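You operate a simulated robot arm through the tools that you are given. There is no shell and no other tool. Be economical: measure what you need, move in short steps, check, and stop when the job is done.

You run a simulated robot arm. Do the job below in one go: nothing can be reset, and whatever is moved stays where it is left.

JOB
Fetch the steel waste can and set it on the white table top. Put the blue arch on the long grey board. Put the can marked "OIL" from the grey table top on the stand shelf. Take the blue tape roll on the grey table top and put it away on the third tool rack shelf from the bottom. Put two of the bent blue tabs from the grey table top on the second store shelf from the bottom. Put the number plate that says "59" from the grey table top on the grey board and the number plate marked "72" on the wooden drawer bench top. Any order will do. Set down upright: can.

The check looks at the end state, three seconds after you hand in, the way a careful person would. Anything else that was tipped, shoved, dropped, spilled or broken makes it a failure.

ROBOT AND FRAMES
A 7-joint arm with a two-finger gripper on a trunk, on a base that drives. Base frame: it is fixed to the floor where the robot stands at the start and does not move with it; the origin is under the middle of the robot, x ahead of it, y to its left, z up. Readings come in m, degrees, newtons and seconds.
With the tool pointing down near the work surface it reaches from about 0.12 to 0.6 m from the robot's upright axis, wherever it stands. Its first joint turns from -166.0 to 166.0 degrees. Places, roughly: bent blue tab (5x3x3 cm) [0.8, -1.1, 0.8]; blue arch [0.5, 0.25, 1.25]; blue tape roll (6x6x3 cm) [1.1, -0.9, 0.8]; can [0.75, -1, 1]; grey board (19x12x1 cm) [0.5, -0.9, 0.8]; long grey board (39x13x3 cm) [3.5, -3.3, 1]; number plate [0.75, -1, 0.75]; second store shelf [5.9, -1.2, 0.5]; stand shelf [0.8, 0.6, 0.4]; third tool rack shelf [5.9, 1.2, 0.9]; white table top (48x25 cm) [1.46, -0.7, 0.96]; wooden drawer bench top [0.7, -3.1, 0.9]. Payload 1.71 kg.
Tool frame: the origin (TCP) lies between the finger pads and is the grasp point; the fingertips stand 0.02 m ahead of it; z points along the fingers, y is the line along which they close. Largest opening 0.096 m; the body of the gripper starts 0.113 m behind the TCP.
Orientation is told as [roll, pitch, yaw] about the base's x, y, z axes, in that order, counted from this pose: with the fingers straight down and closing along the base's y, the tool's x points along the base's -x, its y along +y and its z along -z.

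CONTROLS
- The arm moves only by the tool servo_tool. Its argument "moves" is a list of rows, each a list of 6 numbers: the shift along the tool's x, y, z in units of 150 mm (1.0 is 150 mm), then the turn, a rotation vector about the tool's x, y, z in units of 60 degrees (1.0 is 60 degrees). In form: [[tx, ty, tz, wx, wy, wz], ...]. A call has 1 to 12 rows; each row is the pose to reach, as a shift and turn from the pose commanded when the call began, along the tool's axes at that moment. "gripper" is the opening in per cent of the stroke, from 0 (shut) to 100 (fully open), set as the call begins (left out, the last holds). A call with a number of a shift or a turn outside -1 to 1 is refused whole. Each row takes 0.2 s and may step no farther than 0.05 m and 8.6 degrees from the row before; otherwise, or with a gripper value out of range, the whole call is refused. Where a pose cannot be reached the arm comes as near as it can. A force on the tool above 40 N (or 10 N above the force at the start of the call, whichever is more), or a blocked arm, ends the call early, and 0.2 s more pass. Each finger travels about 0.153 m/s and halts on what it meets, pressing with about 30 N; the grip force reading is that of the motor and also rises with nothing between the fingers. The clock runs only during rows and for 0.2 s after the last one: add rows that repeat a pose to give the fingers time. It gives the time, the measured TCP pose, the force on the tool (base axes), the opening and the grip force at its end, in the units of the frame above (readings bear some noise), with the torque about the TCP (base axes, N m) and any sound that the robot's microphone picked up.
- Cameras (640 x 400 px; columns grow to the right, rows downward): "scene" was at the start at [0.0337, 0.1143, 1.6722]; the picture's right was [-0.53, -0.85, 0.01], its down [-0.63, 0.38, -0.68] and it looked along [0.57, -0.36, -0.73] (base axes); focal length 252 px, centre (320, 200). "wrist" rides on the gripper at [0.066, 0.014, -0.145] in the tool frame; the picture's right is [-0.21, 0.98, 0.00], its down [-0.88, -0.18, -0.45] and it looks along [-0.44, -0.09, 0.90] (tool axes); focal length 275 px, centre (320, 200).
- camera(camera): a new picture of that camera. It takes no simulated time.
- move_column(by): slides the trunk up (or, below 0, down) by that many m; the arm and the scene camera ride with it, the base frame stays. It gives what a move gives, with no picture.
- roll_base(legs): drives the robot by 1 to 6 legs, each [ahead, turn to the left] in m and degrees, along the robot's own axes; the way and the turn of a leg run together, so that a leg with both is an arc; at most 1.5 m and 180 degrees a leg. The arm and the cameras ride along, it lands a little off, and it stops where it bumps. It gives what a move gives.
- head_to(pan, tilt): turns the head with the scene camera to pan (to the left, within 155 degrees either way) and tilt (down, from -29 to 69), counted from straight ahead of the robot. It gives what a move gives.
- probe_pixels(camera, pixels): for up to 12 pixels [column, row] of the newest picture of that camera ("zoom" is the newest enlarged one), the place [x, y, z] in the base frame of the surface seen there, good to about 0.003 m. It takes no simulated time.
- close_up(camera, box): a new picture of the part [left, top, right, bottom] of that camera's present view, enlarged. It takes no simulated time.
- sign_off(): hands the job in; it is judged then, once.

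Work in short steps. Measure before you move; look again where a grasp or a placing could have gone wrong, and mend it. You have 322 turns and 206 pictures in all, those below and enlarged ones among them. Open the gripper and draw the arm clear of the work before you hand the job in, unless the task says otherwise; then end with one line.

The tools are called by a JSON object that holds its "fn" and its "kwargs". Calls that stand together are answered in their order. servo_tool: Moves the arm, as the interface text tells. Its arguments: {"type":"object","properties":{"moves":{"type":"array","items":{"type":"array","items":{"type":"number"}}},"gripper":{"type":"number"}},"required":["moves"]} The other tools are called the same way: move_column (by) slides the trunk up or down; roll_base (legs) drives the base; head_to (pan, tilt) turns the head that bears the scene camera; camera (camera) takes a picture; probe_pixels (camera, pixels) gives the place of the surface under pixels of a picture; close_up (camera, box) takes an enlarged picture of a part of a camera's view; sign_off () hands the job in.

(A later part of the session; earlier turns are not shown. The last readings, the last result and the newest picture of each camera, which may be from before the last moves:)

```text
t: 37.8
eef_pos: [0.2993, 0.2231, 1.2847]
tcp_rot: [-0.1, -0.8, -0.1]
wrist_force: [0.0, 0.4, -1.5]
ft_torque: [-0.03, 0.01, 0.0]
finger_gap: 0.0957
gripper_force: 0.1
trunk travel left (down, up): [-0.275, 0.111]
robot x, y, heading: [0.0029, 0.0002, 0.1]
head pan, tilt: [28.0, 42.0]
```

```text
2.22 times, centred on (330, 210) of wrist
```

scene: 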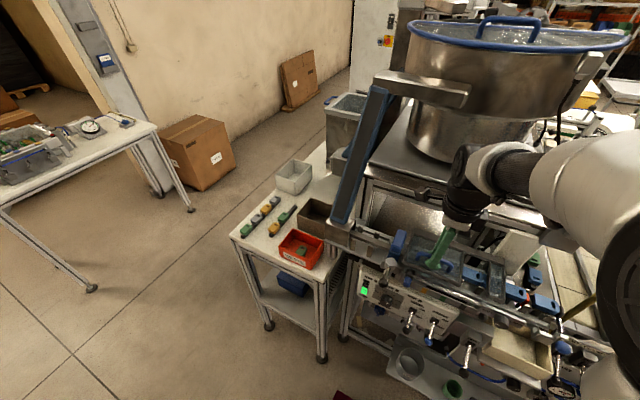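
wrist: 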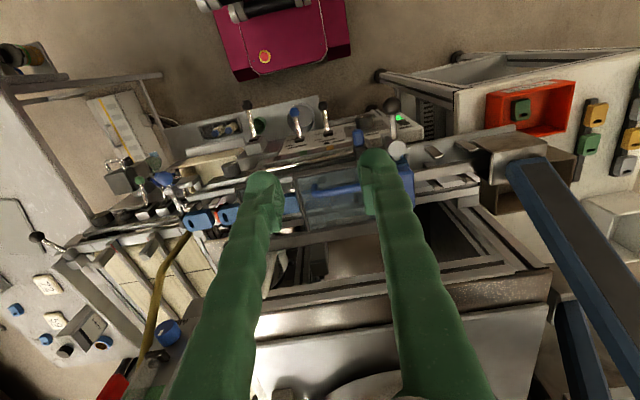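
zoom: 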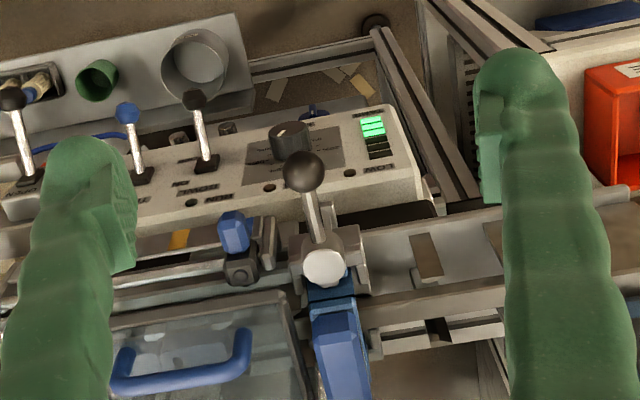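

{"fn": "probe_pixels", "kwargs": {"camera": "zoom", "pixels": [[303, 172], [317, 220], [325, 268], [335, 290], [335, 325], [345, 370], [303, 245], [350, 245], [315, 395], [365, 395], [327, 305], [235, 230]]}}

{"fn": "servo_tool", "kwargs": {"moves": [[-0.15, 0.3, -0.1, 0, 0, 0], [-0.3, 0.6, -0.2, 0, 0, 0], [-0.6, 0.75, -0.2, 0, 0, 0], [-0.8, 0.95, -0.2, 0, 0, 0], [-1, 1, -0.2, 0, 0, 0]]}}

{"fn": "camera", "kwargs": {"camera": "scene"}}

{"fn": "close_up", "kwargs": {"camera": "scene", "box": [360, 215, 460, 275]}}

```text
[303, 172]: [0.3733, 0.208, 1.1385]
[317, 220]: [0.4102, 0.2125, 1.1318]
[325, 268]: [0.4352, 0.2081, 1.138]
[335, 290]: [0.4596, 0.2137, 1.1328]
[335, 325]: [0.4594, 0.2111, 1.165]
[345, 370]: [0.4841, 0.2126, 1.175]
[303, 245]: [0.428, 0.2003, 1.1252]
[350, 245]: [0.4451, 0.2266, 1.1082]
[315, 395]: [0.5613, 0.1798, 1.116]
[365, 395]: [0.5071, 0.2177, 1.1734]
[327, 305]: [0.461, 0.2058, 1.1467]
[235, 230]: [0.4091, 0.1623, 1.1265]
```

```text
refused: row 1 steps farther than a row can; nothing moved
```

```text
165 pictures are left
```

scene: 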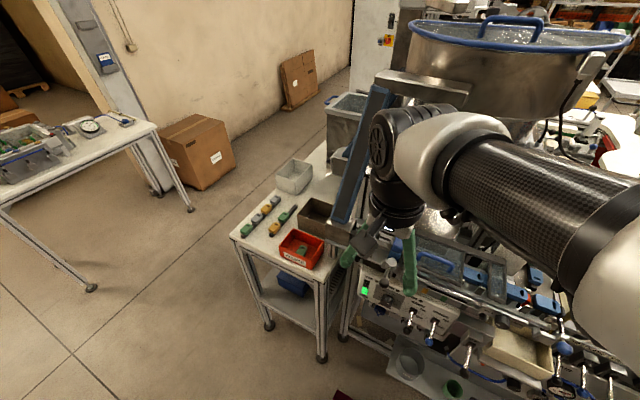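

```text
6.40 times, centred on (410, 245) of scene
```

zoom: 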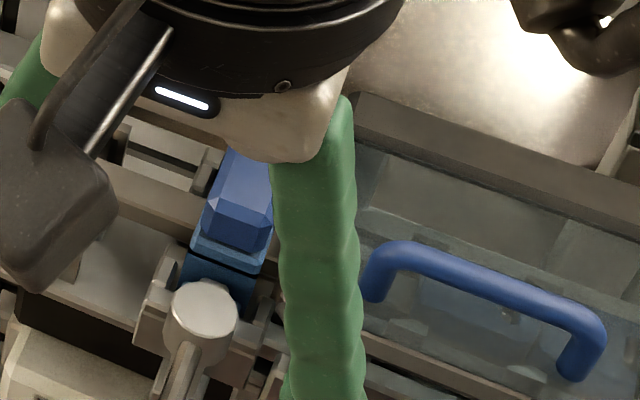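

The arch block spans x≈0.455–0.53 around y≈0.212, with its top at z≈1.175. A lever pivots at (0.435, 0.208). I'll move above it for a measuring look.

{"fn": "servo_tool", "kwargs": {"moves": [[-0.3, 0, 0, 0, 0, 0], [-0.6, 0, 0, 0, 0, 0], [-0.9, 0, 0, 0, 0, 0]], "gripper": 100}}

{"fn": "camera", "kwargs": {"camera": "wrist"}}

{"fn": "close_up", "kwargs": {"camera": "wrist", "box": [260, 60, 400, 200]}}

```text
t: 38.6
eef_pos: [0.4335, 0.2219, 1.2838]
tcp_rot: [-0.1, -0.7, -0.1]
wrist_force: [0.5, 0.3, -0.3]
ft_torque: [0.02, 0.04, 0.01]
finger_gap: 0.0962
gripper_force: 0.1
trunk travel left (down, up): [-0.275, 0.111]
robot x, y, heading: [0.0023, 0.0004, 0.1]
head pan, tilt: [28.0, 42.0]
```

```text
163 pictures are left
```

wrist: 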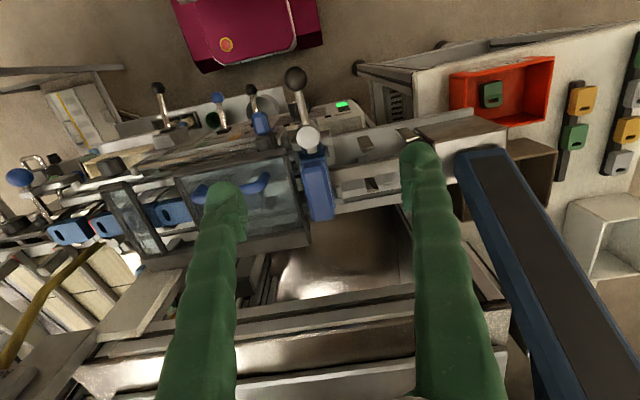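

```text
2.86 times, centred on (330, 130) of wrist
```

zoom: 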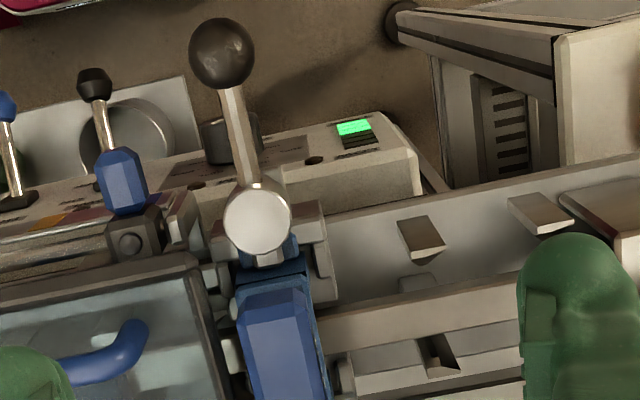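

{"fn": "probe_pixels", "kwargs": {"camera": "wrist", "pixels": [[305, 163], [326, 160], [310, 215], [334, 213], [318, 190], [302, 190], [296, 215], [345, 190], [300, 240]]}}

{"fn": "close_up", "kwargs": {"camera": "wrist", "box": [270, 130, 370, 240]}}

```text
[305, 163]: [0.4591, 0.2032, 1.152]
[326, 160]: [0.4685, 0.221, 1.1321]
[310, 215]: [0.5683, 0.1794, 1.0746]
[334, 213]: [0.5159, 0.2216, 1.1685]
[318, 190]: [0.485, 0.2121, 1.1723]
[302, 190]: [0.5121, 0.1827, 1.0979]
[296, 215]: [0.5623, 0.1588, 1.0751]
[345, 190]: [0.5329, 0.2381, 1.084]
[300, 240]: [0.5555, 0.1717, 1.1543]
```

```text
3.64 times, centred on (320, 185) of wrist
```

zoom: 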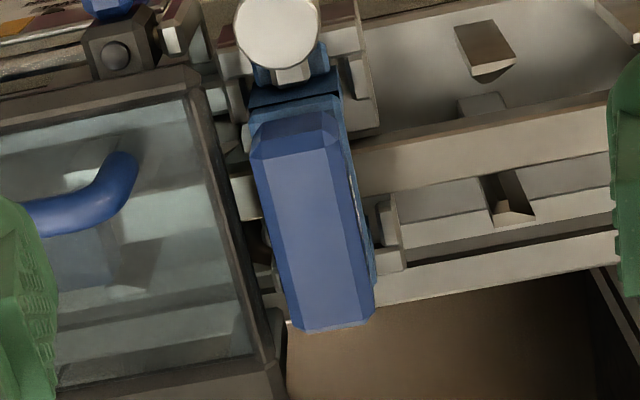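

I'll descend over the block with the fingertips just above the lid frame (z 1.154), then close and try a gentle lift.

{"fn": "servo_tool", "kwargs": {"moves": [[-0.19, -0.03, 0, 0, 0, 0], [-0.38, -0.065, 0.1, 0, 0, 0], [-0.38, -0.065, 0.4, 0, 0, 0], [-0.38, -0.065, 0.6, 0, 0, 0], [-0.38, -0.065, 0.705, 0, 0, 0]], "gripper": 57}}

{"fn": "servo_tool", "kwargs": {"moves": [[0, 0, 0, 0, 0, 0], [0, 0, 0, 0, 0, 0], [0, 0, 0, 0, 0, 0]], "gripper": 0}}

```text
t: 39.8
eef_pos: [0.4931, 0.2123, 1.1814]
tcp_rot: [-0.1, -0.8, -0.1]
wrist_force: [0.2, -0.4, -0.6]
ft_torque: [0.01, -0.01, 0.02]
finger_gap: 0.055
gripper_force: 0.1
trunk travel left (down, up): [-0.275, 0.111]
robot x, y, heading: [-0.0046, 0.0056, -0.1]
head pan, tilt: [28.0, 42.0]
```

```text
t: 40.6
eef_pos: [0.4942, 0.213, 1.1814]
tcp_rot: [0.0, -0.9, -0.1]
wrist_force: [0.5, -0.8, -1.0]
ft_torque: [0.01, -0.07, 0.02]
finger_gap: 0.0244
gripper_force: 29.8
trunk travel left (down, up): [-0.275, 0.111]
robot x, y, heading: [0.0022, 0.0032, 0.2]
head pan, tilt: [28.0, 42.0]
```

Gripped at 24 mm wide. I'll lift very gently by 4 mm and read the force.

{"fn": "servo_tool", "kwargs": {"moves": [[0, 0, -0.013, 0, 0, 0], [0, 0, -0.027, 0, 0, 0], [0, 0, -0.027, 0, 0, 0]]}}

```text
t: 41.4
eef_pos: [0.4924, 0.2104, 1.1848]
tcp_rot: [0.0, -0.6, -0.1]
wrist_force: [-0.1, -2.3, -17.2]
ft_torque: [-0.03, -0.59, 0.11]
finger_gap: 0.0242
gripper_force: 30.0
trunk travel left (down, up): [-0.275, 0.111]
robot x, y, heading: [0.003, 0.0025, 0.3]
head pan, tilt: [28.0, 42.0]
```

There is 17 N of resistance acting at the front foot, so the lever clamps the arch. I'll lower, release, back up and inspect the lever.

{"fn": "servo_tool", "kwargs": {"moves": [[0, 0, 0.013, 0, 0, 0], [0, 0, 0.024, 0, 0, 0]]}}

{"fn": "servo_tool", "kwargs": {"moves": [[0, 0, 0, 0, 0, 0], [0, 0, 0, 0, 0, 0]], "gripper": 57}}

{"fn": "servo_tool", "kwargs": {"moves": [[0, 0, -0.2, 0, 0, 0], [0, 0, -0.4, 0, 0, 0], [0.2, 0.0, -0.6, 0, 0, 0], [0.5, 0, -0.6, 0, 0, 0], [0.8, 0, -0.6, 0, 0, 0], [1, 0, -0.6, 0, 0, 0]]}}

{"fn": "close_up", "kwargs": {"camera": "wrist", "box": [270, 100, 390, 220]}}

{"fn": "close_up", "kwargs": {"camera": "scene", "box": [370, 230, 450, 280]}}

```text
t: 42.0
eef_pos: [0.4937, 0.2129, 1.1833]
tcp_rot: [0.2, -1.0, -0.1]
wrist_force: [1.6, 0.7, 7.2]
ft_torque: [0.18, 0.2, -0.01]
finger_gap: 0.0243
gripper_force: 30.3
trunk travel left (down, up): [-0.275, 0.111]
robot x, y, heading: [0.0003, 0.0037, 0.1]
head pan, tilt: [28.0, 42.0]
```

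```text
t: 42.6
eef_pos: [0.4928, 0.212, 1.1813]
tcp_rot: [0.0, -0.9, -0.1]
wrist_force: [-0.1, -0.6, 0.2]
ft_torque: [-0.02, 0.01, -0.04]
finger_gap: 0.0547
gripper_force: 0.1
trunk travel left (down, up): [-0.275, 0.111]
robot x, y, heading: [-0.0023, 0.0023, 0.0]
head pan, tilt: [28.0, 42.0]
```

```text
t: 44.0
eef_pos: [0.3408, 0.2088, 1.2721]
tcp_rot: [0.0, -0.8, -0.1]
wrist_force: [-0.3, 0.7, -0.4]
ft_torque: [-0.02, -0.01, -0.01]
finger_gap: 0.0547
gripper_force: 0.0
trunk travel left (down, up): [-0.275, 0.111]
robot x, y, heading: [0.0, 0.0043, -0.0]
head pan, tilt: [28.0, 42.0]
```

```text
3.33 times, centred on (330, 160) of wrist
```

zoom: 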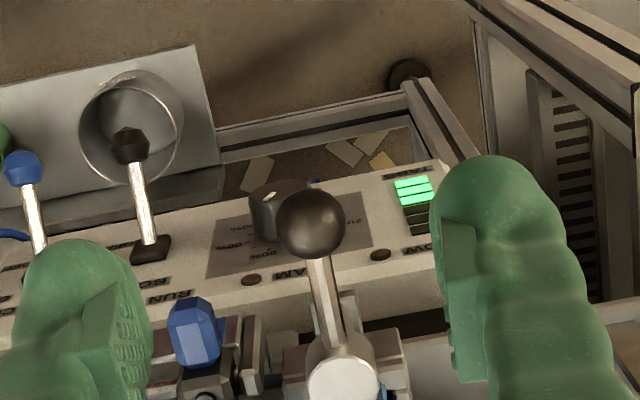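

```text
8.00 times, centred on (410, 255) of scene
```

zoom: 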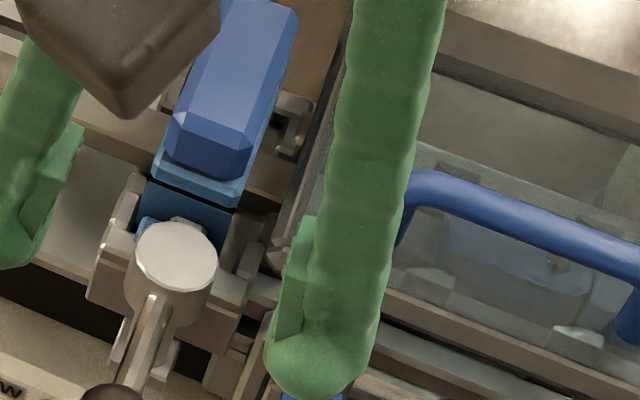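

The lever hub is a vertical cam pressing on the arch's foot. I'll straddle the ball at (0.373, 0.208, 1.138) loosely with the fingers and try swinging it toward +y, where there is free space.

{"fn": "servo_tool", "kwargs": {"moves": [[-0.25, 0, 0.2, 0, 0, 0], [-0.25, 0, 0.5, 0, 0, 0], [-0.25, 0, 0.75, 0, 0, 0], [-0.25, 0, 0.88, 0, 0, 0]], "gripper": 45}}

{"fn": "servo_tool", "kwargs": {"moves": [[0, 0.05, 0, 0, 0, 0], [0, 0.1, 0, 0, 0, 0], [0, 0.15, 0, 0, 0, 0], [0, 0.2, 0, 0, 0, 0]]}}

{"fn": "close_up", "kwargs": {"camera": "scene", "box": [370, 230, 450, 280]}}

```text
t: 45.0
eef_pos: [0.3798, 0.2111, 1.1392]
tcp_rot: [-0.1, -1.0, -0.1]
wrist_force: [0.7, 0.3, -0.6]
ft_torque: [0.01, -0.02, 0.03]
finger_gap: 0.0433
gripper_force: 0.0
trunk travel left (down, up): [-0.275, 0.111]
robot x, y, heading: [0.0025, 0.0054, 0.0]
head pan, tilt: [28.0, 42.0]
```

```text
t: 46.0
eef_pos: [0.3804, 0.2422, 1.1397]
tcp_rot: [0.0, -0.8, -0.2]
wrist_force: [0.3, 0.6, -0.5]
ft_torque: [-0.03, -0.02, -0.02]
finger_gap: 0.0435
gripper_force: 0.5
trunk travel left (down, up): [-0.275, 0.111]
robot x, y, heading: [0.0016, 0.0061, 0.3]
head pan, tilt: [28.0, 42.0]
```

```text
8.00 times, centred on (410, 255) of scene
```

zoom: 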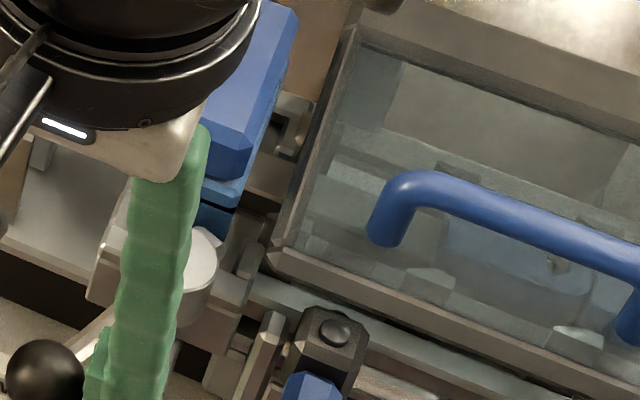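

The lever swings easily. I'll continue the arc to about 55°.

{"fn": "servo_tool", "kwargs": {"moves": [[-0.03, 0.06, 0, 0, 0, 0], [-0.08, 0.12, 0, 0, 0, 0], [-0.13, 0.18, 0, 0, 0, 0], [-0.16, 0.2, 0, 0, 0, 0]]}}

{"fn": "close_up", "kwargs": {"camera": "scene", "box": [370, 230, 450, 280]}}

```text
t: 47.0
eef_pos: [0.4062, 0.2716, 1.1385]
tcp_rot: [-0.1, -0.8, -0.1]
wrist_force: [0.6, -0.2, -0.1]
ft_torque: [0.02, -0.02, -0.03]
finger_gap: 0.0428
gripper_force: 0.1
trunk travel left (down, up): [-0.275, 0.111]
robot x, y, heading: [-0.0012, 0.0024, 0.0]
head pan, tilt: [28.0, 42.0]
```

```text
8.00 times, centred on (410, 255) of scene
```

zoom: 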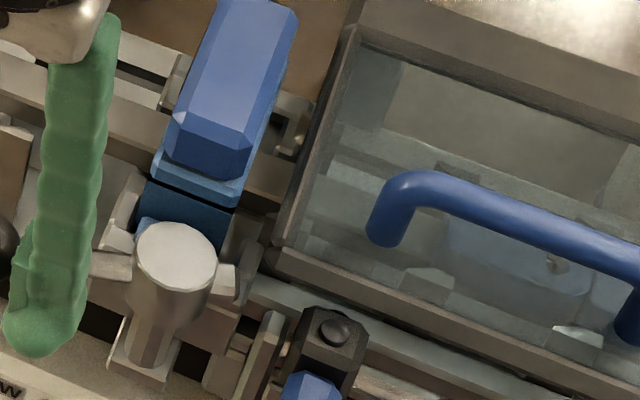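

The cam nose has rotated off the foot. I'll raise, return over the arch, grip, and test-lift.

{"fn": "servo_tool", "kwargs": {"moves": [[0, 0, -0.25, 0, 0, 0], [0, 0, -0.5, 0, 0, 0], [-0.2, -0.2, -0.6, 0, 0, 0], [-0.4, -0.3, -0.6, 0, 0, 0], [-0.58, -0.395, -0.6, 0, 0, 0]], "gripper": 57}}

{"fn": "servo_tool", "kwargs": {"moves": [[0, 0, 0.15, 0, 0, 0], [0, 0, 0.25, 0, 0, 0], [0, 0, 0.32, 0, 0, 0]]}}

{"fn": "servo_tool", "kwargs": {"moves": [[0, 0, 0, 0, 0, 0], [0, 0, 0, 0, 0, 0], [0, 0, 0, 0, 0, 0]], "gripper": 0}}

{"fn": "servo_tool", "kwargs": {"moves": [[0, 0, -0.013, 0, 0, 0], [0, 0, -0.027, 0, 0, 0], [0, 0, -0.027, 0, 0, 0]]}}

```text
t: 48.2
eef_pos: [0.4919, 0.2128, 1.2299]
tcp_rot: [0.0, -0.9, -0.1]
wrist_force: [-0.3, -0.7, 0.5]
ft_torque: [0.02, 0.05, -0.01]
finger_gap: 0.0547
gripper_force: 0.2
trunk travel left (down, up): [-0.275, 0.111]
robot x, y, heading: [-0.0032, 0.0008, -0.2]
head pan, tilt: [28.0, 42.0]
```

```text
t: 49.0
eef_pos: [0.4911, 0.2143, 1.1815]
tcp_rot: [0.0, -0.7, 0.0]
wrist_force: [0.0, -0.6, -1.4]
ft_torque: [0.0, -0.02, 0.02]
finger_gap: 0.0545
gripper_force: 0.2
trunk travel left (down, up): [-0.275, 0.111]
robot x, y, heading: [-0.0008, 0.0024, -0.0]
head pan, tilt: [28.0, 42.0]
```

```text
t: 49.8
eef_pos: [0.4907, 0.2135, 1.1827]
tcp_rot: [0.0, -0.8, -0.2]
wrist_force: [0.5, 0.5, -1.1]
ft_torque: [-0.04, 0.0, -0.02]
finger_gap: 0.0243
gripper_force: 30.2
trunk travel left (down, up): [-0.275, 0.111]
robot x, y, heading: [-0.0013, 0.0, 0.2]
head pan, tilt: [28.0, 42.0]
```

```text
t: 50.6
eef_pos: [0.49, 0.213, 1.1871]
tcp_rot: [0.1, -0.8, 0.0]
wrist_force: [0.3, 0.1, -1.7]
ft_torque: [-0.05, 0.0, -0.04]
finger_gap: 0.0244
gripper_force: 29.6
trunk travel left (down, up): [-0.275, 0.111]
robot x, y, heading: [-0.0023, 0.0003, -0.1]
head pan, tilt: [28.0, 42.0]
```

The arch is free at 1.7 N. Lift it clear.

{"fn": "servo_tool", "kwargs": {"moves": [[0, 0, -0.15, 0, 0, 0], [0, 0, -0.35, 0, 0, 0], [0, 0, -0.6, 0, 0, 0], [0, 0, -0.85, 0, 0, 0], [0, 0, -1, 0, 0, 0]]}}

{"fn": "camera", "kwargs": {"camera": "wrist"}}

{"fn": "camera", "kwargs": {"camera": "scene"}}

```text
t: 51.8
eef_pos: [0.4869, 0.2123, 1.3334]
tcp_rot: [0.0, -0.9, -0.1]
wrist_force: [0.1, 0.0, -1.5]
ft_torque: [-0.03, -0.03, 0.01]
finger_gap: 0.0244
gripper_force: 30.1
trunk travel left (down, up): [-0.275, 0.111]
robot x, y, heading: [0.0011, 0.0032, 0.0]
head pan, tilt: [28.0, 42.0]
```

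```text
156 pictures are left
```

wrist: 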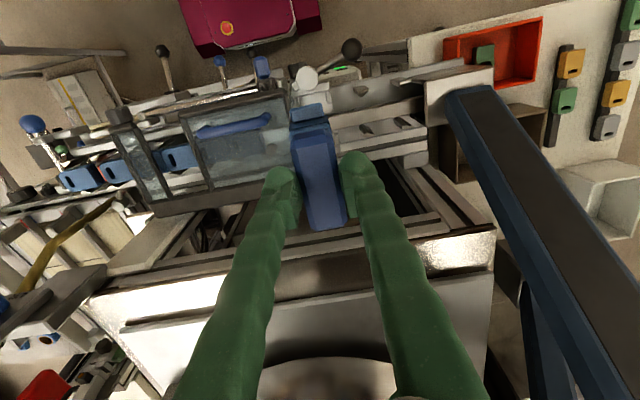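

```text
155 pictures are left
```

scene: 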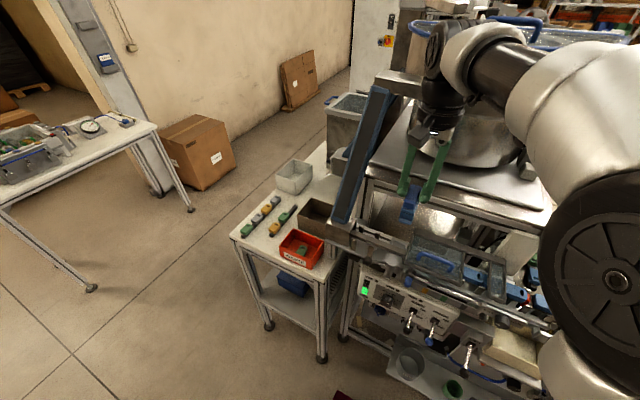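

The arch is held. I'll retract the arm over the base, then look right and map the route.

{"fn": "servo_tool", "kwargs": {"moves": [[0.3, 0, 0, 0, 0, 0], [0.6, -0.1, 0, 0, 0, 0], [0.9, -0.3, 0, 0, 0, 0], [1, -0.6, 0, 0, 0, 0], [1, -0.9, 0, 0, 0, 0]]}}

{"fn": "head_to", "kwargs": {"pan": -105, "tilt": 40}}

{"fn": "camera", "kwargs": {"camera": "scene"}}

```text
refused: row 3 steps farther than a row can; nothing moved
```

```text
t: 54.0
eef_pos: [0.4878, 0.2129, 1.3327]
tcp_rot: [0.1, -0.8, 0.0]
wrist_force: [0.2, -0.5, 0.0]
ft_torque: [0.01, 0.02, 0.0]
finger_gap: 0.0242
gripper_force: 29.8
trunk travel left (down, up): [-0.275, 0.111]
robot x, y, heading: [0.0008, 0.0028, -0.1]
head pan, tilt: [-105.0, 40.0]
```

```text
154 pictures are left
```

scene: 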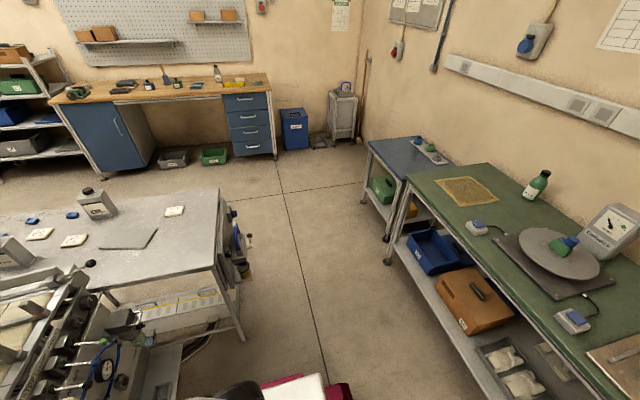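

{"fn": "probe_pixels", "kwargs": {"camera": "scene", "pixels": [[218, 190], [213, 262], [240, 262], [245, 338], [385, 265], [408, 178], [365, 140], [362, 205], [70, 100], [270, 92], [240, 155], [110, 175]]}}

{"fn": "probe_pixels", "kwargs": {"camera": "scene", "pixels": [[130, 43], [215, 22], [200, 165], [0, 170], [30, 95], [530, 370], [598, 395], [150, 160], [245, 243], [30, 215], [0, 215], [320, 260]]}}

{"fn": "servo_tool", "kwargs": {"moves": [[0.3, 0, 0, 0, 0, 0], [0.6, -0.1, 0, 0, 0, 0], [0.85, -0.3, 0, 0, 0, 0], [1, -0.55, 0, 0, 0, 0], [1, -0.85, 0, 0, 0, 0]]}}

```text
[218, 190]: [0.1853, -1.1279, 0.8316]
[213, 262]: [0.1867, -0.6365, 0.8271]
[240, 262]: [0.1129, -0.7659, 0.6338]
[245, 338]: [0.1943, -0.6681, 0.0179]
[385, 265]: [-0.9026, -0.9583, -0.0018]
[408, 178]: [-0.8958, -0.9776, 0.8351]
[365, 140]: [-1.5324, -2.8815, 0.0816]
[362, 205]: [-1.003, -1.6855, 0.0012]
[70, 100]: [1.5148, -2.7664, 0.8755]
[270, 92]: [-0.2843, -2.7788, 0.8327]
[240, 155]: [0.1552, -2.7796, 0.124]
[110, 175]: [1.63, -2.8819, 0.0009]
```

```text
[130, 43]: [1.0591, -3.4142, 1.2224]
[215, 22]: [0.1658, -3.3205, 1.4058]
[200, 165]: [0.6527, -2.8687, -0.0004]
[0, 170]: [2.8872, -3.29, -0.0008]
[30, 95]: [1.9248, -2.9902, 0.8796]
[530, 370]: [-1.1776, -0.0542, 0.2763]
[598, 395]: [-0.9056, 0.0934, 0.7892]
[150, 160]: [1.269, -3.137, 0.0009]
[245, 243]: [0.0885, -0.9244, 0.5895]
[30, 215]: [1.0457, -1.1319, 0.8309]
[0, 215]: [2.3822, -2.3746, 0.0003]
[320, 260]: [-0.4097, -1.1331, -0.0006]
```

```text
t: 55.2
eef_pos: [0.3373, 0.0861, 1.3332]
tcp_rot: [0.0, -0.9, -0.1]
wrist_force: [-0.7, 0.2, 0.0]
ft_torque: [0.0, -0.01, 0.0]
finger_gap: 0.0243
gripper_force: 30.0
trunk travel left (down, up): [-0.275, 0.111]
robot x, y, heading: [0.0012, 0.0019, -0.0]
head pan, tilt: [-105.0, 40.0]
```

The corridor is about 0.95 m wide between the grey table (x≥0.05) and the green bench (x≤−0.9). I'll back up, turn right, drive south, and turn east.

{"fn": "roll_base", "kwargs": {"legs": [[-0.42, 0], [0, -90], [1.5, 0], [0.35, 0], [0, 90]]}}

{"fn": "head_to", "kwargs": {"pan": 0, "tilt": 30}}

{"fn": "camera", "kwargs": {"camera": "scene"}}

```text
t: 76.7
eef_pos: [-0.0286, -1.7722, 1.3343]
tcp_rot: [0.0, -0.8, 2.6]
wrist_force: [0.9, 0.1, -0.6]
ft_torque: [-0.02, 0.0, -0.03]
finger_gap: 0.0242
gripper_force: 30.3
trunk travel left (down, up): [-0.275, 0.111]
robot x, y, heading: [-0.3607, -1.8769, 2.6]
head pan, tilt: [-105.0, 40.0]
```

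```text
t: 78.5
eef_pos: [-0.0471, -1.7727, 1.3386]
tcp_rot: [0.0, -1.8, 2.5]
wrist_force: [0.1, 0.4, -0.6]
ft_torque: [-0.01, 0.02, -0.01]
finger_gap: 0.0243
gripper_force: 29.2
trunk travel left (down, up): [-0.275, 0.111]
robot x, y, heading: [-0.3582, -1.8757, 2.7]
head pan, tilt: [0.0, 30.0]
```

```text
153 pictures are left
```

scene: 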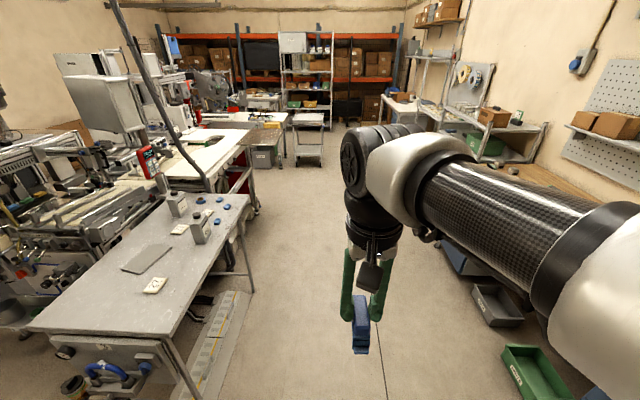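

{"fn": "close_up", "kwargs": {"camera": "scene", "box": [100, 90, 330, 240]}}

{"fn": "probe_pixels", "kwargs": {"camera": "scene", "pixels": [[180, 228], [203, 200], [218, 197], [217, 210], [195, 215], [230, 150], [195, 165], [250, 200], [300, 120], [410, 100], [440, 120], [240, 285]]}}

```text
2.67 times, centred on (215, 165) of scene
```

zoom: 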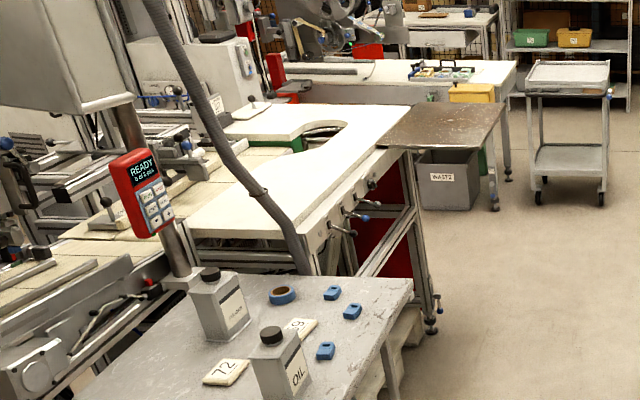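

```text
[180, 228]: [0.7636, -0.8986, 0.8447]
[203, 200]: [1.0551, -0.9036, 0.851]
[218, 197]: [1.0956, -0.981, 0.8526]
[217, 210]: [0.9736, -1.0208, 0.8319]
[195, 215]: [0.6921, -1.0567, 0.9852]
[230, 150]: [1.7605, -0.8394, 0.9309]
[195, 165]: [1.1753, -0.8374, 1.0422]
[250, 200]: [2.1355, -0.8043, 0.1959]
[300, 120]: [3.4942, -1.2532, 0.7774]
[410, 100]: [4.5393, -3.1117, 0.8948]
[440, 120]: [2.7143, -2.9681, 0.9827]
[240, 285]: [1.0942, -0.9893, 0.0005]
```

The corridor ahead is clear along y≈−1.88. I'll drive to x≈3.0, then look right for the long grey board.

{"fn": "roll_base", "kwargs": {"legs": [[0, -2.7], [1.5, 0], [1.5, 0], [0.4, 0]]}}

{"fn": "head_to", "kwargs": {"pan": -70, "tilt": 30}}

{"fn": "camera", "kwargs": {"camera": "scene"}}

```text
t: 96.9
eef_pos: [3.4158, -1.8238, 1.3386]
tcp_rot: [0.0, -1.8, -2.6]
wrist_force: [-0.2, 0.2, -1.3]
ft_torque: [0.01, -0.02, -0.01]
finger_gap: 0.0243
gripper_force: 29.9
trunk travel left (down, up): [-0.275, 0.111]
robot x, y, heading: [3.0948, -1.8956, -2.7]
head pan, tilt: [0.0, 30.0]
```

```text
t: 98.3
eef_pos: [3.4023, -1.8241, 1.3421]
tcp_rot: [0.1, -2.4, -2.8]
wrist_force: [-0.5, -0.4, -0.9]
ft_torque: [0.01, 0.03, -0.04]
finger_gap: 0.0245
gripper_force: 29.9
trunk travel left (down, up): [-0.275, 0.111]
robot x, y, heading: [3.0985, -1.8967, -2.5]
head pan, tilt: [-70.0, 30.0]
```

```text
151 pictures are left
```

scene: 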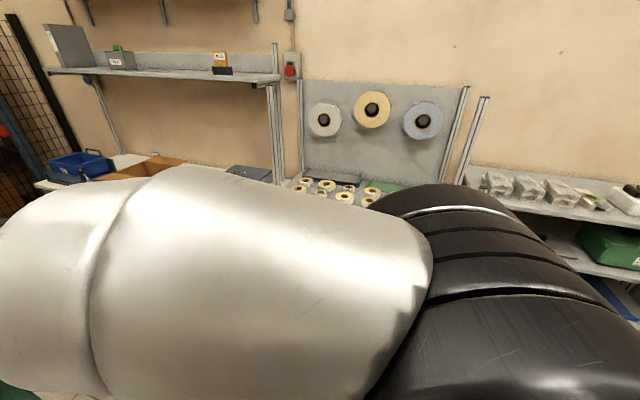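

The arm blocks this view. I'll turn to face the wall.

{"fn": "roll_base", "kwargs": {"legs": [[0, -87.4]]}}

{"fn": "head_to", "kwargs": {"pan": 20, "tilt": 30}}

{"fn": "camera", "kwargs": {"camera": "scene"}}

```text
t: 103.1
eef_pos: [3.195, -2.1952, 1.3429]
tcp_rot: [0.0, -2.3, -88.4]
wrist_force: [1.2, -0.7, -0.7]
ft_torque: [-0.04, -0.01, -0.01]
finger_gap: 0.0243
gripper_force: 30.1
trunk travel left (down, up): [-0.275, 0.111]
robot x, y, heading: [3.1018, -1.8963, -88.2]
head pan, tilt: [-70.0, 30.0]
```

```text
t: 104.7
eef_pos: [3.1957, -2.1778, 1.3451]
tcp_rot: [0.0, -3.1, -88.3]
wrist_force: [-0.2, 1.0, 0.0]
ft_torque: [-0.04, 0.0, -0.03]
finger_gap: 0.0243
gripper_force: 29.9
trunk travel left (down, up): [-0.275, 0.111]
robot x, y, heading: [3.1025, -1.8967, -88.3]
head pan, tilt: [20.0, 30.0]
```

```text
150 pictures are left
```

scene: 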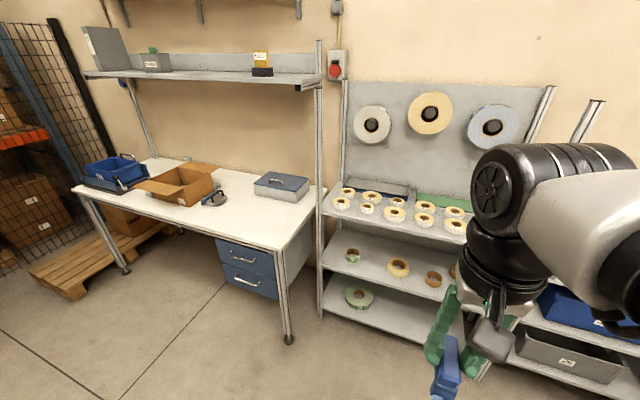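

I see a grey board and a green one at the back of the top shelf, near (375,188) and (440,203). I'll zoom in.

{"fn": "close_up", "kwargs": {"camera": "scene", "box": [310, 150, 490, 260]}}

{"fn": "probe_pixels", "kwargs": {"camera": "scene", "pixels": [[350, 183], [380, 188], [408, 192], [440, 203], [340, 205], [322, 215], [475, 242], [400, 150], [340, 195], [380, 182], [290, 275], [450, 220]]}}

```text
3.56 times, centred on (400, 205) of scene
```

zoom: 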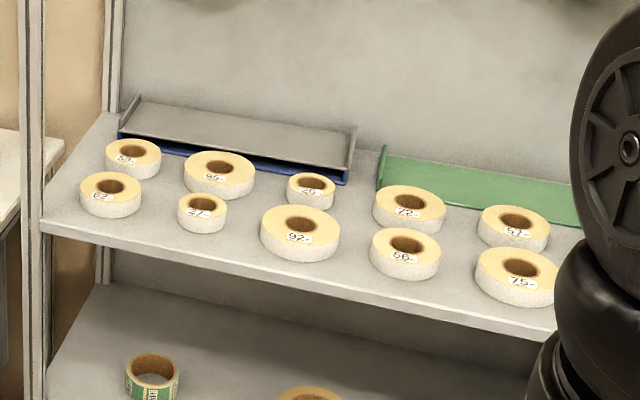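

```text
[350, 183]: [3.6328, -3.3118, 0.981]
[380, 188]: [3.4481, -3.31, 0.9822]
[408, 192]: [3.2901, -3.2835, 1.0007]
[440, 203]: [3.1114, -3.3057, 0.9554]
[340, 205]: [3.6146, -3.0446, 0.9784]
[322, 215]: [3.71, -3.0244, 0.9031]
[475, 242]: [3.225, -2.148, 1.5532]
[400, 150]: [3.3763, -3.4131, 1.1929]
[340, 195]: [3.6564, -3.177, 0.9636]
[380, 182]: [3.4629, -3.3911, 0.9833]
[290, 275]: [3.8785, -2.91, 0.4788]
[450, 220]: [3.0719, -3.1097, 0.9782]
```

The long grey board spans x 3.29–3.67 and y −3.39 to −3.26 at z≈0.982, behind the label rolls. I'll park sideways to the shelf for reach. First I'll check how the arch hangs in the gripper.

{"fn": "close_up", "kwargs": {"camera": "scene", "box": [410, 270, 530, 400]}}

{"fn": "probe_pixels", "kwargs": {"camera": "scene", "pixels": [[450, 345], [445, 365], [440, 385], [437, 397], [452, 395], [458, 375], [480, 340], [440, 340]]}}

{"fn": "roll_base", "kwargs": {"legs": [[0, 123.3], [-1.0, 0], [0, -35]]}}

```text
3.08 times, centred on (470, 335) of scene
```

zoom: 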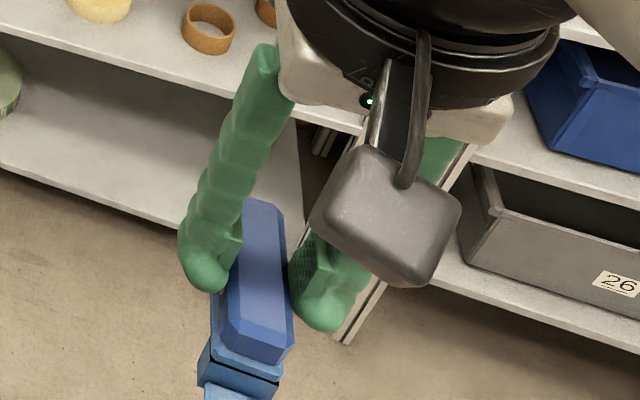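

```text
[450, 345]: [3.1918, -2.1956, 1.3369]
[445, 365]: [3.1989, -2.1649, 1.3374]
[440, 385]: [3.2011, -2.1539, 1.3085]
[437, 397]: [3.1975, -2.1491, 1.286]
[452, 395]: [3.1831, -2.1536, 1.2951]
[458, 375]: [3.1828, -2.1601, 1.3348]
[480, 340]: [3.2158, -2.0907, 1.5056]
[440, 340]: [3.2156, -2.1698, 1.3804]
```

```text
t: 118.2
eef_pos: [2.5672, -2.368, 1.3465]
tcp_rot: [-0.1, -3.3, -0.7]
wrist_force: [0.9, 0.2, -1.0]
ft_torque: [0.02, 0.02, 0.02]
finger_gap: 0.0242
gripper_force: 30.7
trunk travel left (down, up): [-0.275, 0.111]
robot x, y, heading: [2.2871, -2.4529, -0.4]
head pan, tilt: [20.0, 30.0]
```

Now the S-curve to come alongside the shelf.

{"fn": "roll_base", "kwargs": {"legs": [[0.6, -18]]}}

```text
t: 121.8
eef_pos: [3.1322, -2.5432, 1.3529]
tcp_rot: [-0.1, -4.9, -18.4]
wrist_force: [0.6, 0.3, -0.8]
ft_torque: [0.02, 0.05, -0.01]
finger_gap: 0.0243
gripper_force: 30.0
trunk travel left (down, up): [-0.275, 0.111]
robot x, y, heading: [2.8728, -2.5446, -18.4]
head pan, tilt: [20.0, 30.0]
```

{"fn": "roll_base", "kwargs": {"legs": [[0.62, 18.4]]}}

{"fn": "head_to", "kwargs": {"pan": -90, "tilt": 45}}

{"fn": "camera", "kwargs": {"camera": "scene"}}

```text
t: 125.6
eef_pos: [3.7418, -2.559, 1.3518]
tcp_rot: [-0.1, -4.8, 0.1]
wrist_force: [0.6, 0.3, -1.0]
ft_torque: [-0.02, 0.02, 0.03]
finger_gap: 0.0243
gripper_force: 29.9
trunk travel left (down, up): [-0.275, 0.111]
robot x, y, heading: [3.4943, -2.6471, 0.3]
head pan, tilt: [20.0, 30.0]
```

```text
t: 127.5
eef_pos: [3.7218, -2.5583, 1.3569]
tcp_rot: [-0.1, -5.8, 0.2]
wrist_force: [-1.3, -0.8, -0.7]
ft_torque: [-0.01, -0.09, -0.02]
finger_gap: 0.0243
gripper_force: 29.5
trunk travel left (down, up): [-0.275, 0.111]
robot x, y, heading: [3.4953, -2.6437, 0.3]
head pan, tilt: [-90.0, 45.0]
```

```text
147 pictures are left
```

scene: 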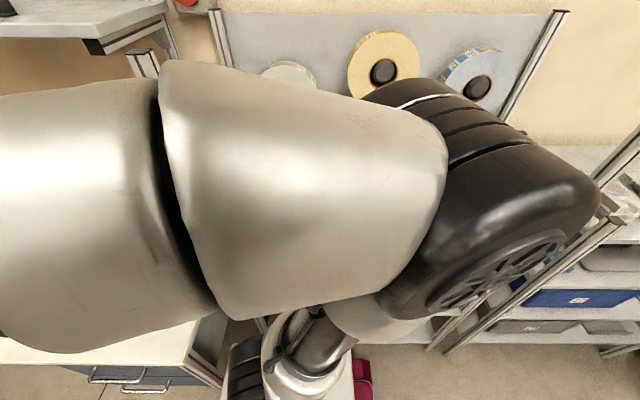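

Parked at (3.495, −2.645). I'll level the tool, then swing the arm around toward the shelf.

{"fn": "servo_tool", "kwargs": {"moves": [[0, 0, 0, 0, 0.097, 0], [-0.05, -0.25, 0, 0, 0.097, 0], [-0.1, -0.5, 0, 0, 0.097, 0], [-0.1, -0.75, 0, 0, 0.097, 0], [-0.1, -1, 0, 0, 0.097, 0]]}}

{"fn": "servo_tool", "kwargs": {"moves": [[0.05, -0.2, 0, 0, 0, 0.125], [0.15, -0.4, 0, 0, 0, 0.25], [0.25, -0.6, 0, 0, 0, 0.375], [0.4, -0.75, 0, 0, 0, 0.5], [0.6, -0.9, 0, 0, 0, 0.625], [0.8, -1, 0, 0, 0, 0.75], [1, -1, 0, 0, 0, 0.875], [1, -1, 0, 0, 0, 1]]}}

```text
t: 128.7
eef_pos: [3.7381, -2.712, 1.3583]
tcp_rot: [0.0, -0.1, 0.2]
wrist_force: [-0.3, 0.1, -0.9]
ft_torque: [0.0, -0.03, 0.02]
finger_gap: 0.0243
gripper_force: 30.2
trunk travel left (down, up): [-0.275, 0.111]
robot x, y, heading: [3.4941, -2.6464, 0.4]
head pan, tilt: [-90.0, 45.0]
```

```text
t: 130.4
eef_pos: [3.5831, -2.8582, 1.3591]
tcp_rot: [0.2, -0.3, -59.6]
wrist_force: [-0.3, -0.5, -0.8]
ft_torque: [-0.02, 0.0, 0.01]
finger_gap: 0.0244
gripper_force: 30.6
trunk travel left (down, up): [-0.275, 0.111]
robot x, y, heading: [3.4937, -2.6443, 0.3]
head pan, tilt: [-90.0, 45.0]
```

{"fn": "servo_tool", "kwargs": {"moves": [[0, 0, 0, 0, 0, 0.125], [0, 0, 0, 0, 0, 0.25], [0, 0, 0, 0, 0, 0.375], [0, 0, 0, 0, 0, 0.5]]}}

{"fn": "camera", "kwargs": {"camera": "scene"}}

{"fn": "camera", "kwargs": {"camera": "wrist"}}

```text
t: 131.4
eef_pos: [3.5909, -2.845, 1.3649]
tcp_rot: [2.5, -1.7, -75.8]
wrist_force: [0.5, -0.7, -1.0]
ft_torque: [-0.04, -0.03, 0.01]
finger_gap: 0.0243
gripper_force: 29.8
trunk travel left (down, up): [-0.275, 0.111]
robot x, y, heading: [3.4941, -2.6454, 0.2]
head pan, tilt: [-90.0, 45.0]
stopped in row 4: the arm was blocked; the commanded pose is now the measured one
```

```text
146 pictures are left
```

scene: 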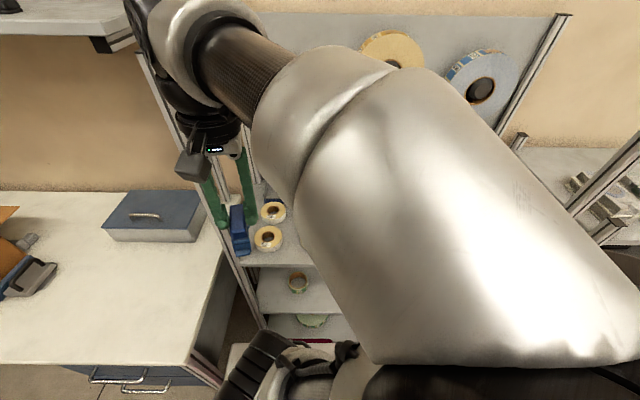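

```text
145 pictures are left
```

wrist: 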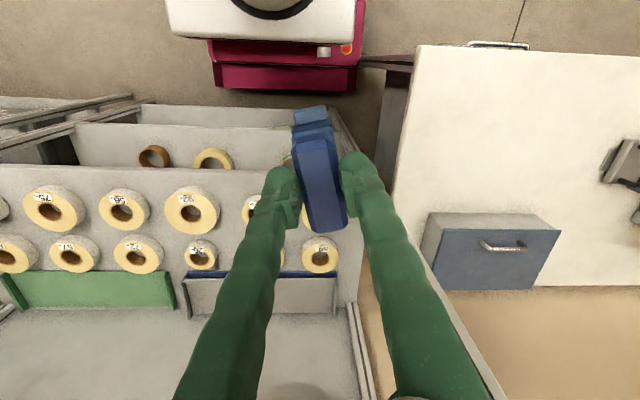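

The arm was blocked in that cramped pose, likely a joint limit. I'll extend outward toward the board instead, keeping roughly this yaw.

{"fn": "servo_tool", "kwargs": {"moves": [[-0.21, -0.12, 0, 0, 0, -0.05], [-0.42, -0.24, 0, 0, 0, -0.1], [-0.63, -0.36, 0, 0, 0, -0.15], [-0.84, -0.49, 0, 0, 0, -0.2]]}}

```text
t: 132.2
eef_pos: [3.5354, -2.9286, 1.4033]
tcp_rot: [10.1, -11.0, -66.4]
wrist_force: [0.2, 1.0, -0.3]
ft_torque: [-0.02, -0.01, 0.0]
finger_gap: 0.0242
gripper_force: 30.0
trunk travel left (down, up): [-0.275, 0.111]
robot x, y, heading: [3.4964, -2.6471, 0.2]
head pan, tilt: [-90.0, 45.0]
stopped in row 4: the arm was blocked; the commanded pose is now the measured one
```

The elbow configuration reaches a joint limit pointing right. Pointing left works much better, so I'll bring the arm back to the front and re-park with the shelf on the robot's left.

{"fn": "servo_tool", "kwargs": {"moves": [[0.2, 0.15, 0, 0, 0, -0.1], [0.4, 0.35, 0, 0, 0, -0.2], [0.5, 0.6, 0, 0, 0, -0.3], [0.5, 0.9, 0, 0, 0, -0.4]]}}

```text
t: 133.2
eef_pos: [3.6422, -2.8084, 1.4069]
tcp_rot: [4.0, -12.6, -42.3]
wrist_force: [-0.1, 0.7, -0.9]
ft_torque: [0.04, 0.04, -0.07]
finger_gap: 0.0246
gripper_force: 30.0
trunk travel left (down, up): [-0.275, 0.111]
robot x, y, heading: [3.4943, -2.6455, 0.4]
head pan, tilt: [-90.0, 45.0]
```

{"fn": "servo_tool", "kwargs": {"moves": [[0, 0.25, 0, 0, 0, -0.12], [0, 0.5, 0, 0, 0, -0.24], [0.05, 0.75, 0, 0, 0, -0.36], [0.1, 0.97, 0, 0, 0, -0.48], [0.1, 0.97, 0, 0, 0, -0.6], [0.1, 0.97, 0, 0, 0, -0.7]]}}

{"fn": "servo_tool", "kwargs": {"moves": [[0, 0.2, 0, 0, 0.1, 0], [-0.1, 0.4, 0, 0, 0.2, 0], [-0.15, 0.4, 0, 0, 0.2, 0]]}}

```text
t: 134.6
eef_pos: [3.7331, -2.6905, 1.4114]
tcp_rot: [-5.8, -11.8, 0.8]
wrist_force: [-0.8, 0.7, -1.8]
ft_torque: [-0.01, -0.06, 0.01]
finger_gap: 0.0243
gripper_force: 30.0
trunk travel left (down, up): [-0.275, 0.111]
robot x, y, heading: [3.4935, -2.6433, 0.4]
head pan, tilt: [-90.0, 45.0]
```

```text
t: 135.4
eef_pos: [3.7479, -2.6283, 1.4125]
tcp_rot: [-5.5, -0.2, -0.5]
wrist_force: [-0.3, -0.6, 0.1]
ft_torque: [0.03, -0.02, 0.02]
finger_gap: 0.0245
gripper_force: 29.7
trunk travel left (down, up): [-0.275, 0.111]
robot x, y, heading: [3.4935, -2.6426, 0.3]
head pan, tilt: [-90.0, 45.0]
```

{"fn": "servo_tool", "kwargs": {"moves": [[0, 0.25, 0, -0.09, 0, 0], [0, 0.5, 0, -0.09, 0, 0], [-0.1, 0.7, 0, -0.09, 0, 0]]}}

{"fn": "roll_base", "kwargs": {"legs": [[-0.62, -18.4], [-0.6, 18.2], [0, 180]]}}

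```text
t: 136.2
eef_pos: [3.7658, -2.5227, 1.4004]
tcp_rot: [-0.2, -0.1, -0.5]
wrist_force: [1.0, -0.2, -1.3]
ft_torque: [0.0, 0.04, -0.02]
finger_gap: 0.0242
gripper_force: 30.0
trunk travel left (down, up): [-0.275, 0.111]
robot x, y, heading: [3.4932, -2.6481, 0.3]
head pan, tilt: [-90.0, 45.0]
```

```text
t: 152.1
eef_pos: [2.013, -2.5704, 1.4006]
tcp_rot: [-0.1, -0.2, -179.7]
wrist_force: [-0.1, 0.4, -1.2]
ft_torque: [0.01, -0.04, 0.01]
finger_gap: 0.0239
gripper_force: 29.9
trunk travel left (down, up): [-0.275, 0.111]
robot x, y, heading: [2.2815, -2.4463, -178.7]
head pan, tilt: [-90.0, 45.0]
```

{"fn": "roll_base", "kwargs": {"legs": [[-0.6, -21.3]]}}

```text
t: 155.6
eef_pos: [2.5521, -2.5573, 1.3994]
tcp_rot: [-0.2, 0.1, 159.3]
wrist_force: [-1.9, 0.8, -3.2]
ft_torque: [-0.15, -0.24, 0.01]
finger_gap: 0.0243
gripper_force: 30.2
trunk travel left (down, up): [-0.275, 0.111]
robot x, y, heading: [2.8518, -2.5359, 160.2]
head pan, tilt: [-90.0, 45.0]
```

{"fn": "roll_base", "kwargs": {"legs": [[-0.68, 19.8]]}}

{"fn": "head_to", "kwargs": {"pan": 90, "tilt": 45}}

{"fn": "camera", "kwargs": {"camera": "scene"}}

```text
t: 159.6
eef_pos: [3.271, -2.7761, 1.4063]
tcp_rot: [-0.2, -1.5, 178.1]
wrist_force: [1.4, 0.3, -0.4]
ft_torque: [-0.02, 0.13, 0.03]
finger_gap: 0.0246
gripper_force: 29.7
trunk travel left (down, up): [-0.275, 0.111]
robot x, y, heading: [3.5154, -2.6589, 178.8]
head pan, tilt: [-90.0, 45.0]
stopped in leg 1: the robot was blocked; the commanded pose is now the measured one
```

```text
t: 162.3
eef_pos: [3.2766, -2.7775, 1.407]
tcp_rot: [-0.1, -1.7, 178.0]
wrist_force: [0.5, -0.2, 0.2]
ft_torque: [0.0, 0.01, -0.02]
finger_gap: 0.0245
gripper_force: 30.0
trunk travel left (down, up): [-0.275, 0.111]
robot x, y, heading: [3.5122, -2.653, 178.8]
head pan, tilt: [90.0, 45.0]
```

```text
144 pictures are left
```

scene: 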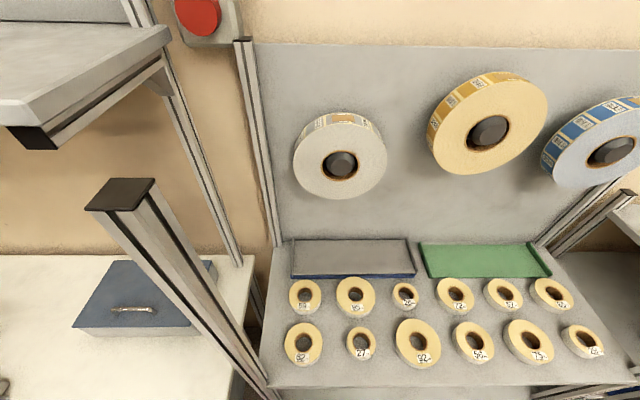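

The base bumped lightly at the end, likely the rear against the white bench's post. I'll ease forward 8 cm and measure the board.

{"fn": "roll_base", "kwargs": {"legs": [[0.08, 0.8]]}}

{"fn": "camera", "kwargs": {"camera": "scene"}}

{"fn": "close_up", "kwargs": {"camera": "scene", "box": [220, 210, 440, 350]}}

```text
t: 163.4
eef_pos: [3.2164, -2.7799, 1.4114]
tcp_rot: [-0.1, -2.4, 178.8]
wrist_force: [-1.1, 1.0, -1.4]
ft_torque: [0.01, -0.1, 0.03]
finger_gap: 0.0243
gripper_force: 30.4
trunk travel left (down, up): [-0.275, 0.111]
robot x, y, heading: [3.4338, -2.6536, 179.7]
head pan, tilt: [90.0, 45.0]
```

```text
143 pictures are left
```

scene: 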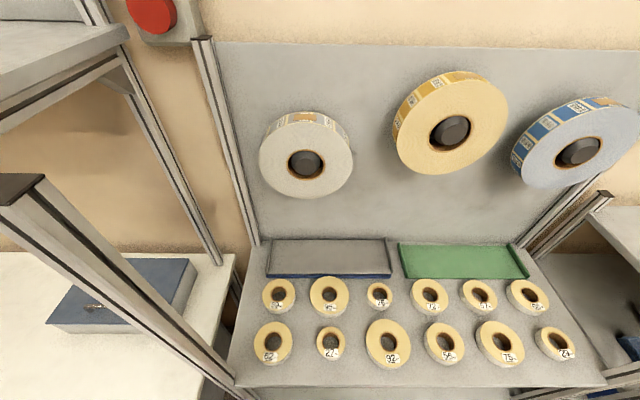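

```text
2.86 times, centred on (330, 280) of scene
```

zoom: 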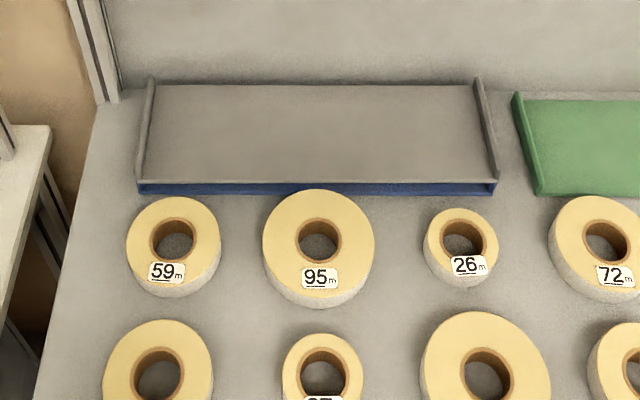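

{"fn": "probe_pixels", "kwargs": {"camera": "zoom", "pixels": [[160, 95], [170, 175], [320, 100], [320, 170], [470, 95], [480, 175], [145, 90], [495, 165], [320, 188], [320, 205], [115, 150], [300, 40]]}}

{"fn": "probe_pixels", "kwargs": {"camera": "scene", "pixels": [[305, 163], [455, 110], [330, 385], [20, 180], [60, 230], [345, 150], [450, 385]]}}

```text
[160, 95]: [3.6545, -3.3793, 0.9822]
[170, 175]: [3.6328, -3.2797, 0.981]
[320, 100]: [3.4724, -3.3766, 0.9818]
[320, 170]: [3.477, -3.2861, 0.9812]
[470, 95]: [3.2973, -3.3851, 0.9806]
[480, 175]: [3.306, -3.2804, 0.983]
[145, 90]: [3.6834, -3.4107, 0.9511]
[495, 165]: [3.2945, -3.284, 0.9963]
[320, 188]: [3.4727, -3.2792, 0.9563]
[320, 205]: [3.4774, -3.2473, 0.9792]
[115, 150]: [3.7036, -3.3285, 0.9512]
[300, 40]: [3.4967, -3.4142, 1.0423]
```

```text
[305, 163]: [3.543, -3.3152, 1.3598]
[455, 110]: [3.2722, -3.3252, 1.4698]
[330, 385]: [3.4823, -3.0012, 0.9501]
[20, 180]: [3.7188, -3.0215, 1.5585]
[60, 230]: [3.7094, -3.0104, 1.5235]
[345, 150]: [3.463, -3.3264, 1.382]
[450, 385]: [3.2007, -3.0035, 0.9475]
```

The board top is at z=0.982 between y −3.395 and −3.275, and the wall rolls hang over it at z>1.27. I'll approach with a tilted tool from the robot side. First I'll swing the arm to the left.

{"fn": "servo_tool", "kwargs": {"moves": [[0.1, 0.15, 0, 0, 0, -0.125], [0.2, 0.3, 0, 0, 0, -0.25], [0.35, 0.45, 0, 0, 0, -0.375], [0.5, 0.6, 0, 0, 0, -0.5], [0.65, 0.75, 0, 0, 0, -0.625], [0.8, 0.9, 0, 0, 0, -0.75], [0.9, 0.95, 0, 0, 0, -0.875], [1, 1, 0, 0, 0, -1]]}}

{"fn": "servo_tool", "kwargs": {"moves": [[0, 0, 0, 0, 0, -0.125], [0, 0, 0, 0, 0, -0.25], [0, 0, 0, 0, 0, -0.375], [0, 0, 0, 0, 0, -0.48]]}}

```text
t: 165.3
eef_pos: [3.2826, -2.9017, 1.3992]
tcp_rot: [2.0, 1.0, -133.5]
wrist_force: [0.6, 0.0, -1.7]
ft_torque: [-0.08, 0.02, -0.01]
finger_gap: 0.0242
gripper_force: 30.2
trunk travel left (down, up): [-0.275, 0.111]
robot x, y, heading: [3.434, -2.657, 179.8]
head pan, tilt: [90.0, 45.0]
stopped in row 8: the arm was blocked; the commanded pose is now the measured one
```

```text
t: 166.3
eef_pos: [3.2972, -2.9079, 1.4007]
tcp_rot: [0.7, -0.2, -102.1]
wrist_force: [0.0, -0.5, -1.7]
ft_torque: [0.01, -0.05, 0.01]
finger_gap: 0.0244
gripper_force: 30.4
trunk travel left (down, up): [-0.275, 0.111]
robot x, y, heading: [3.4315, -2.6576, 179.6]
head pan, tilt: [90.0, 45.0]
```

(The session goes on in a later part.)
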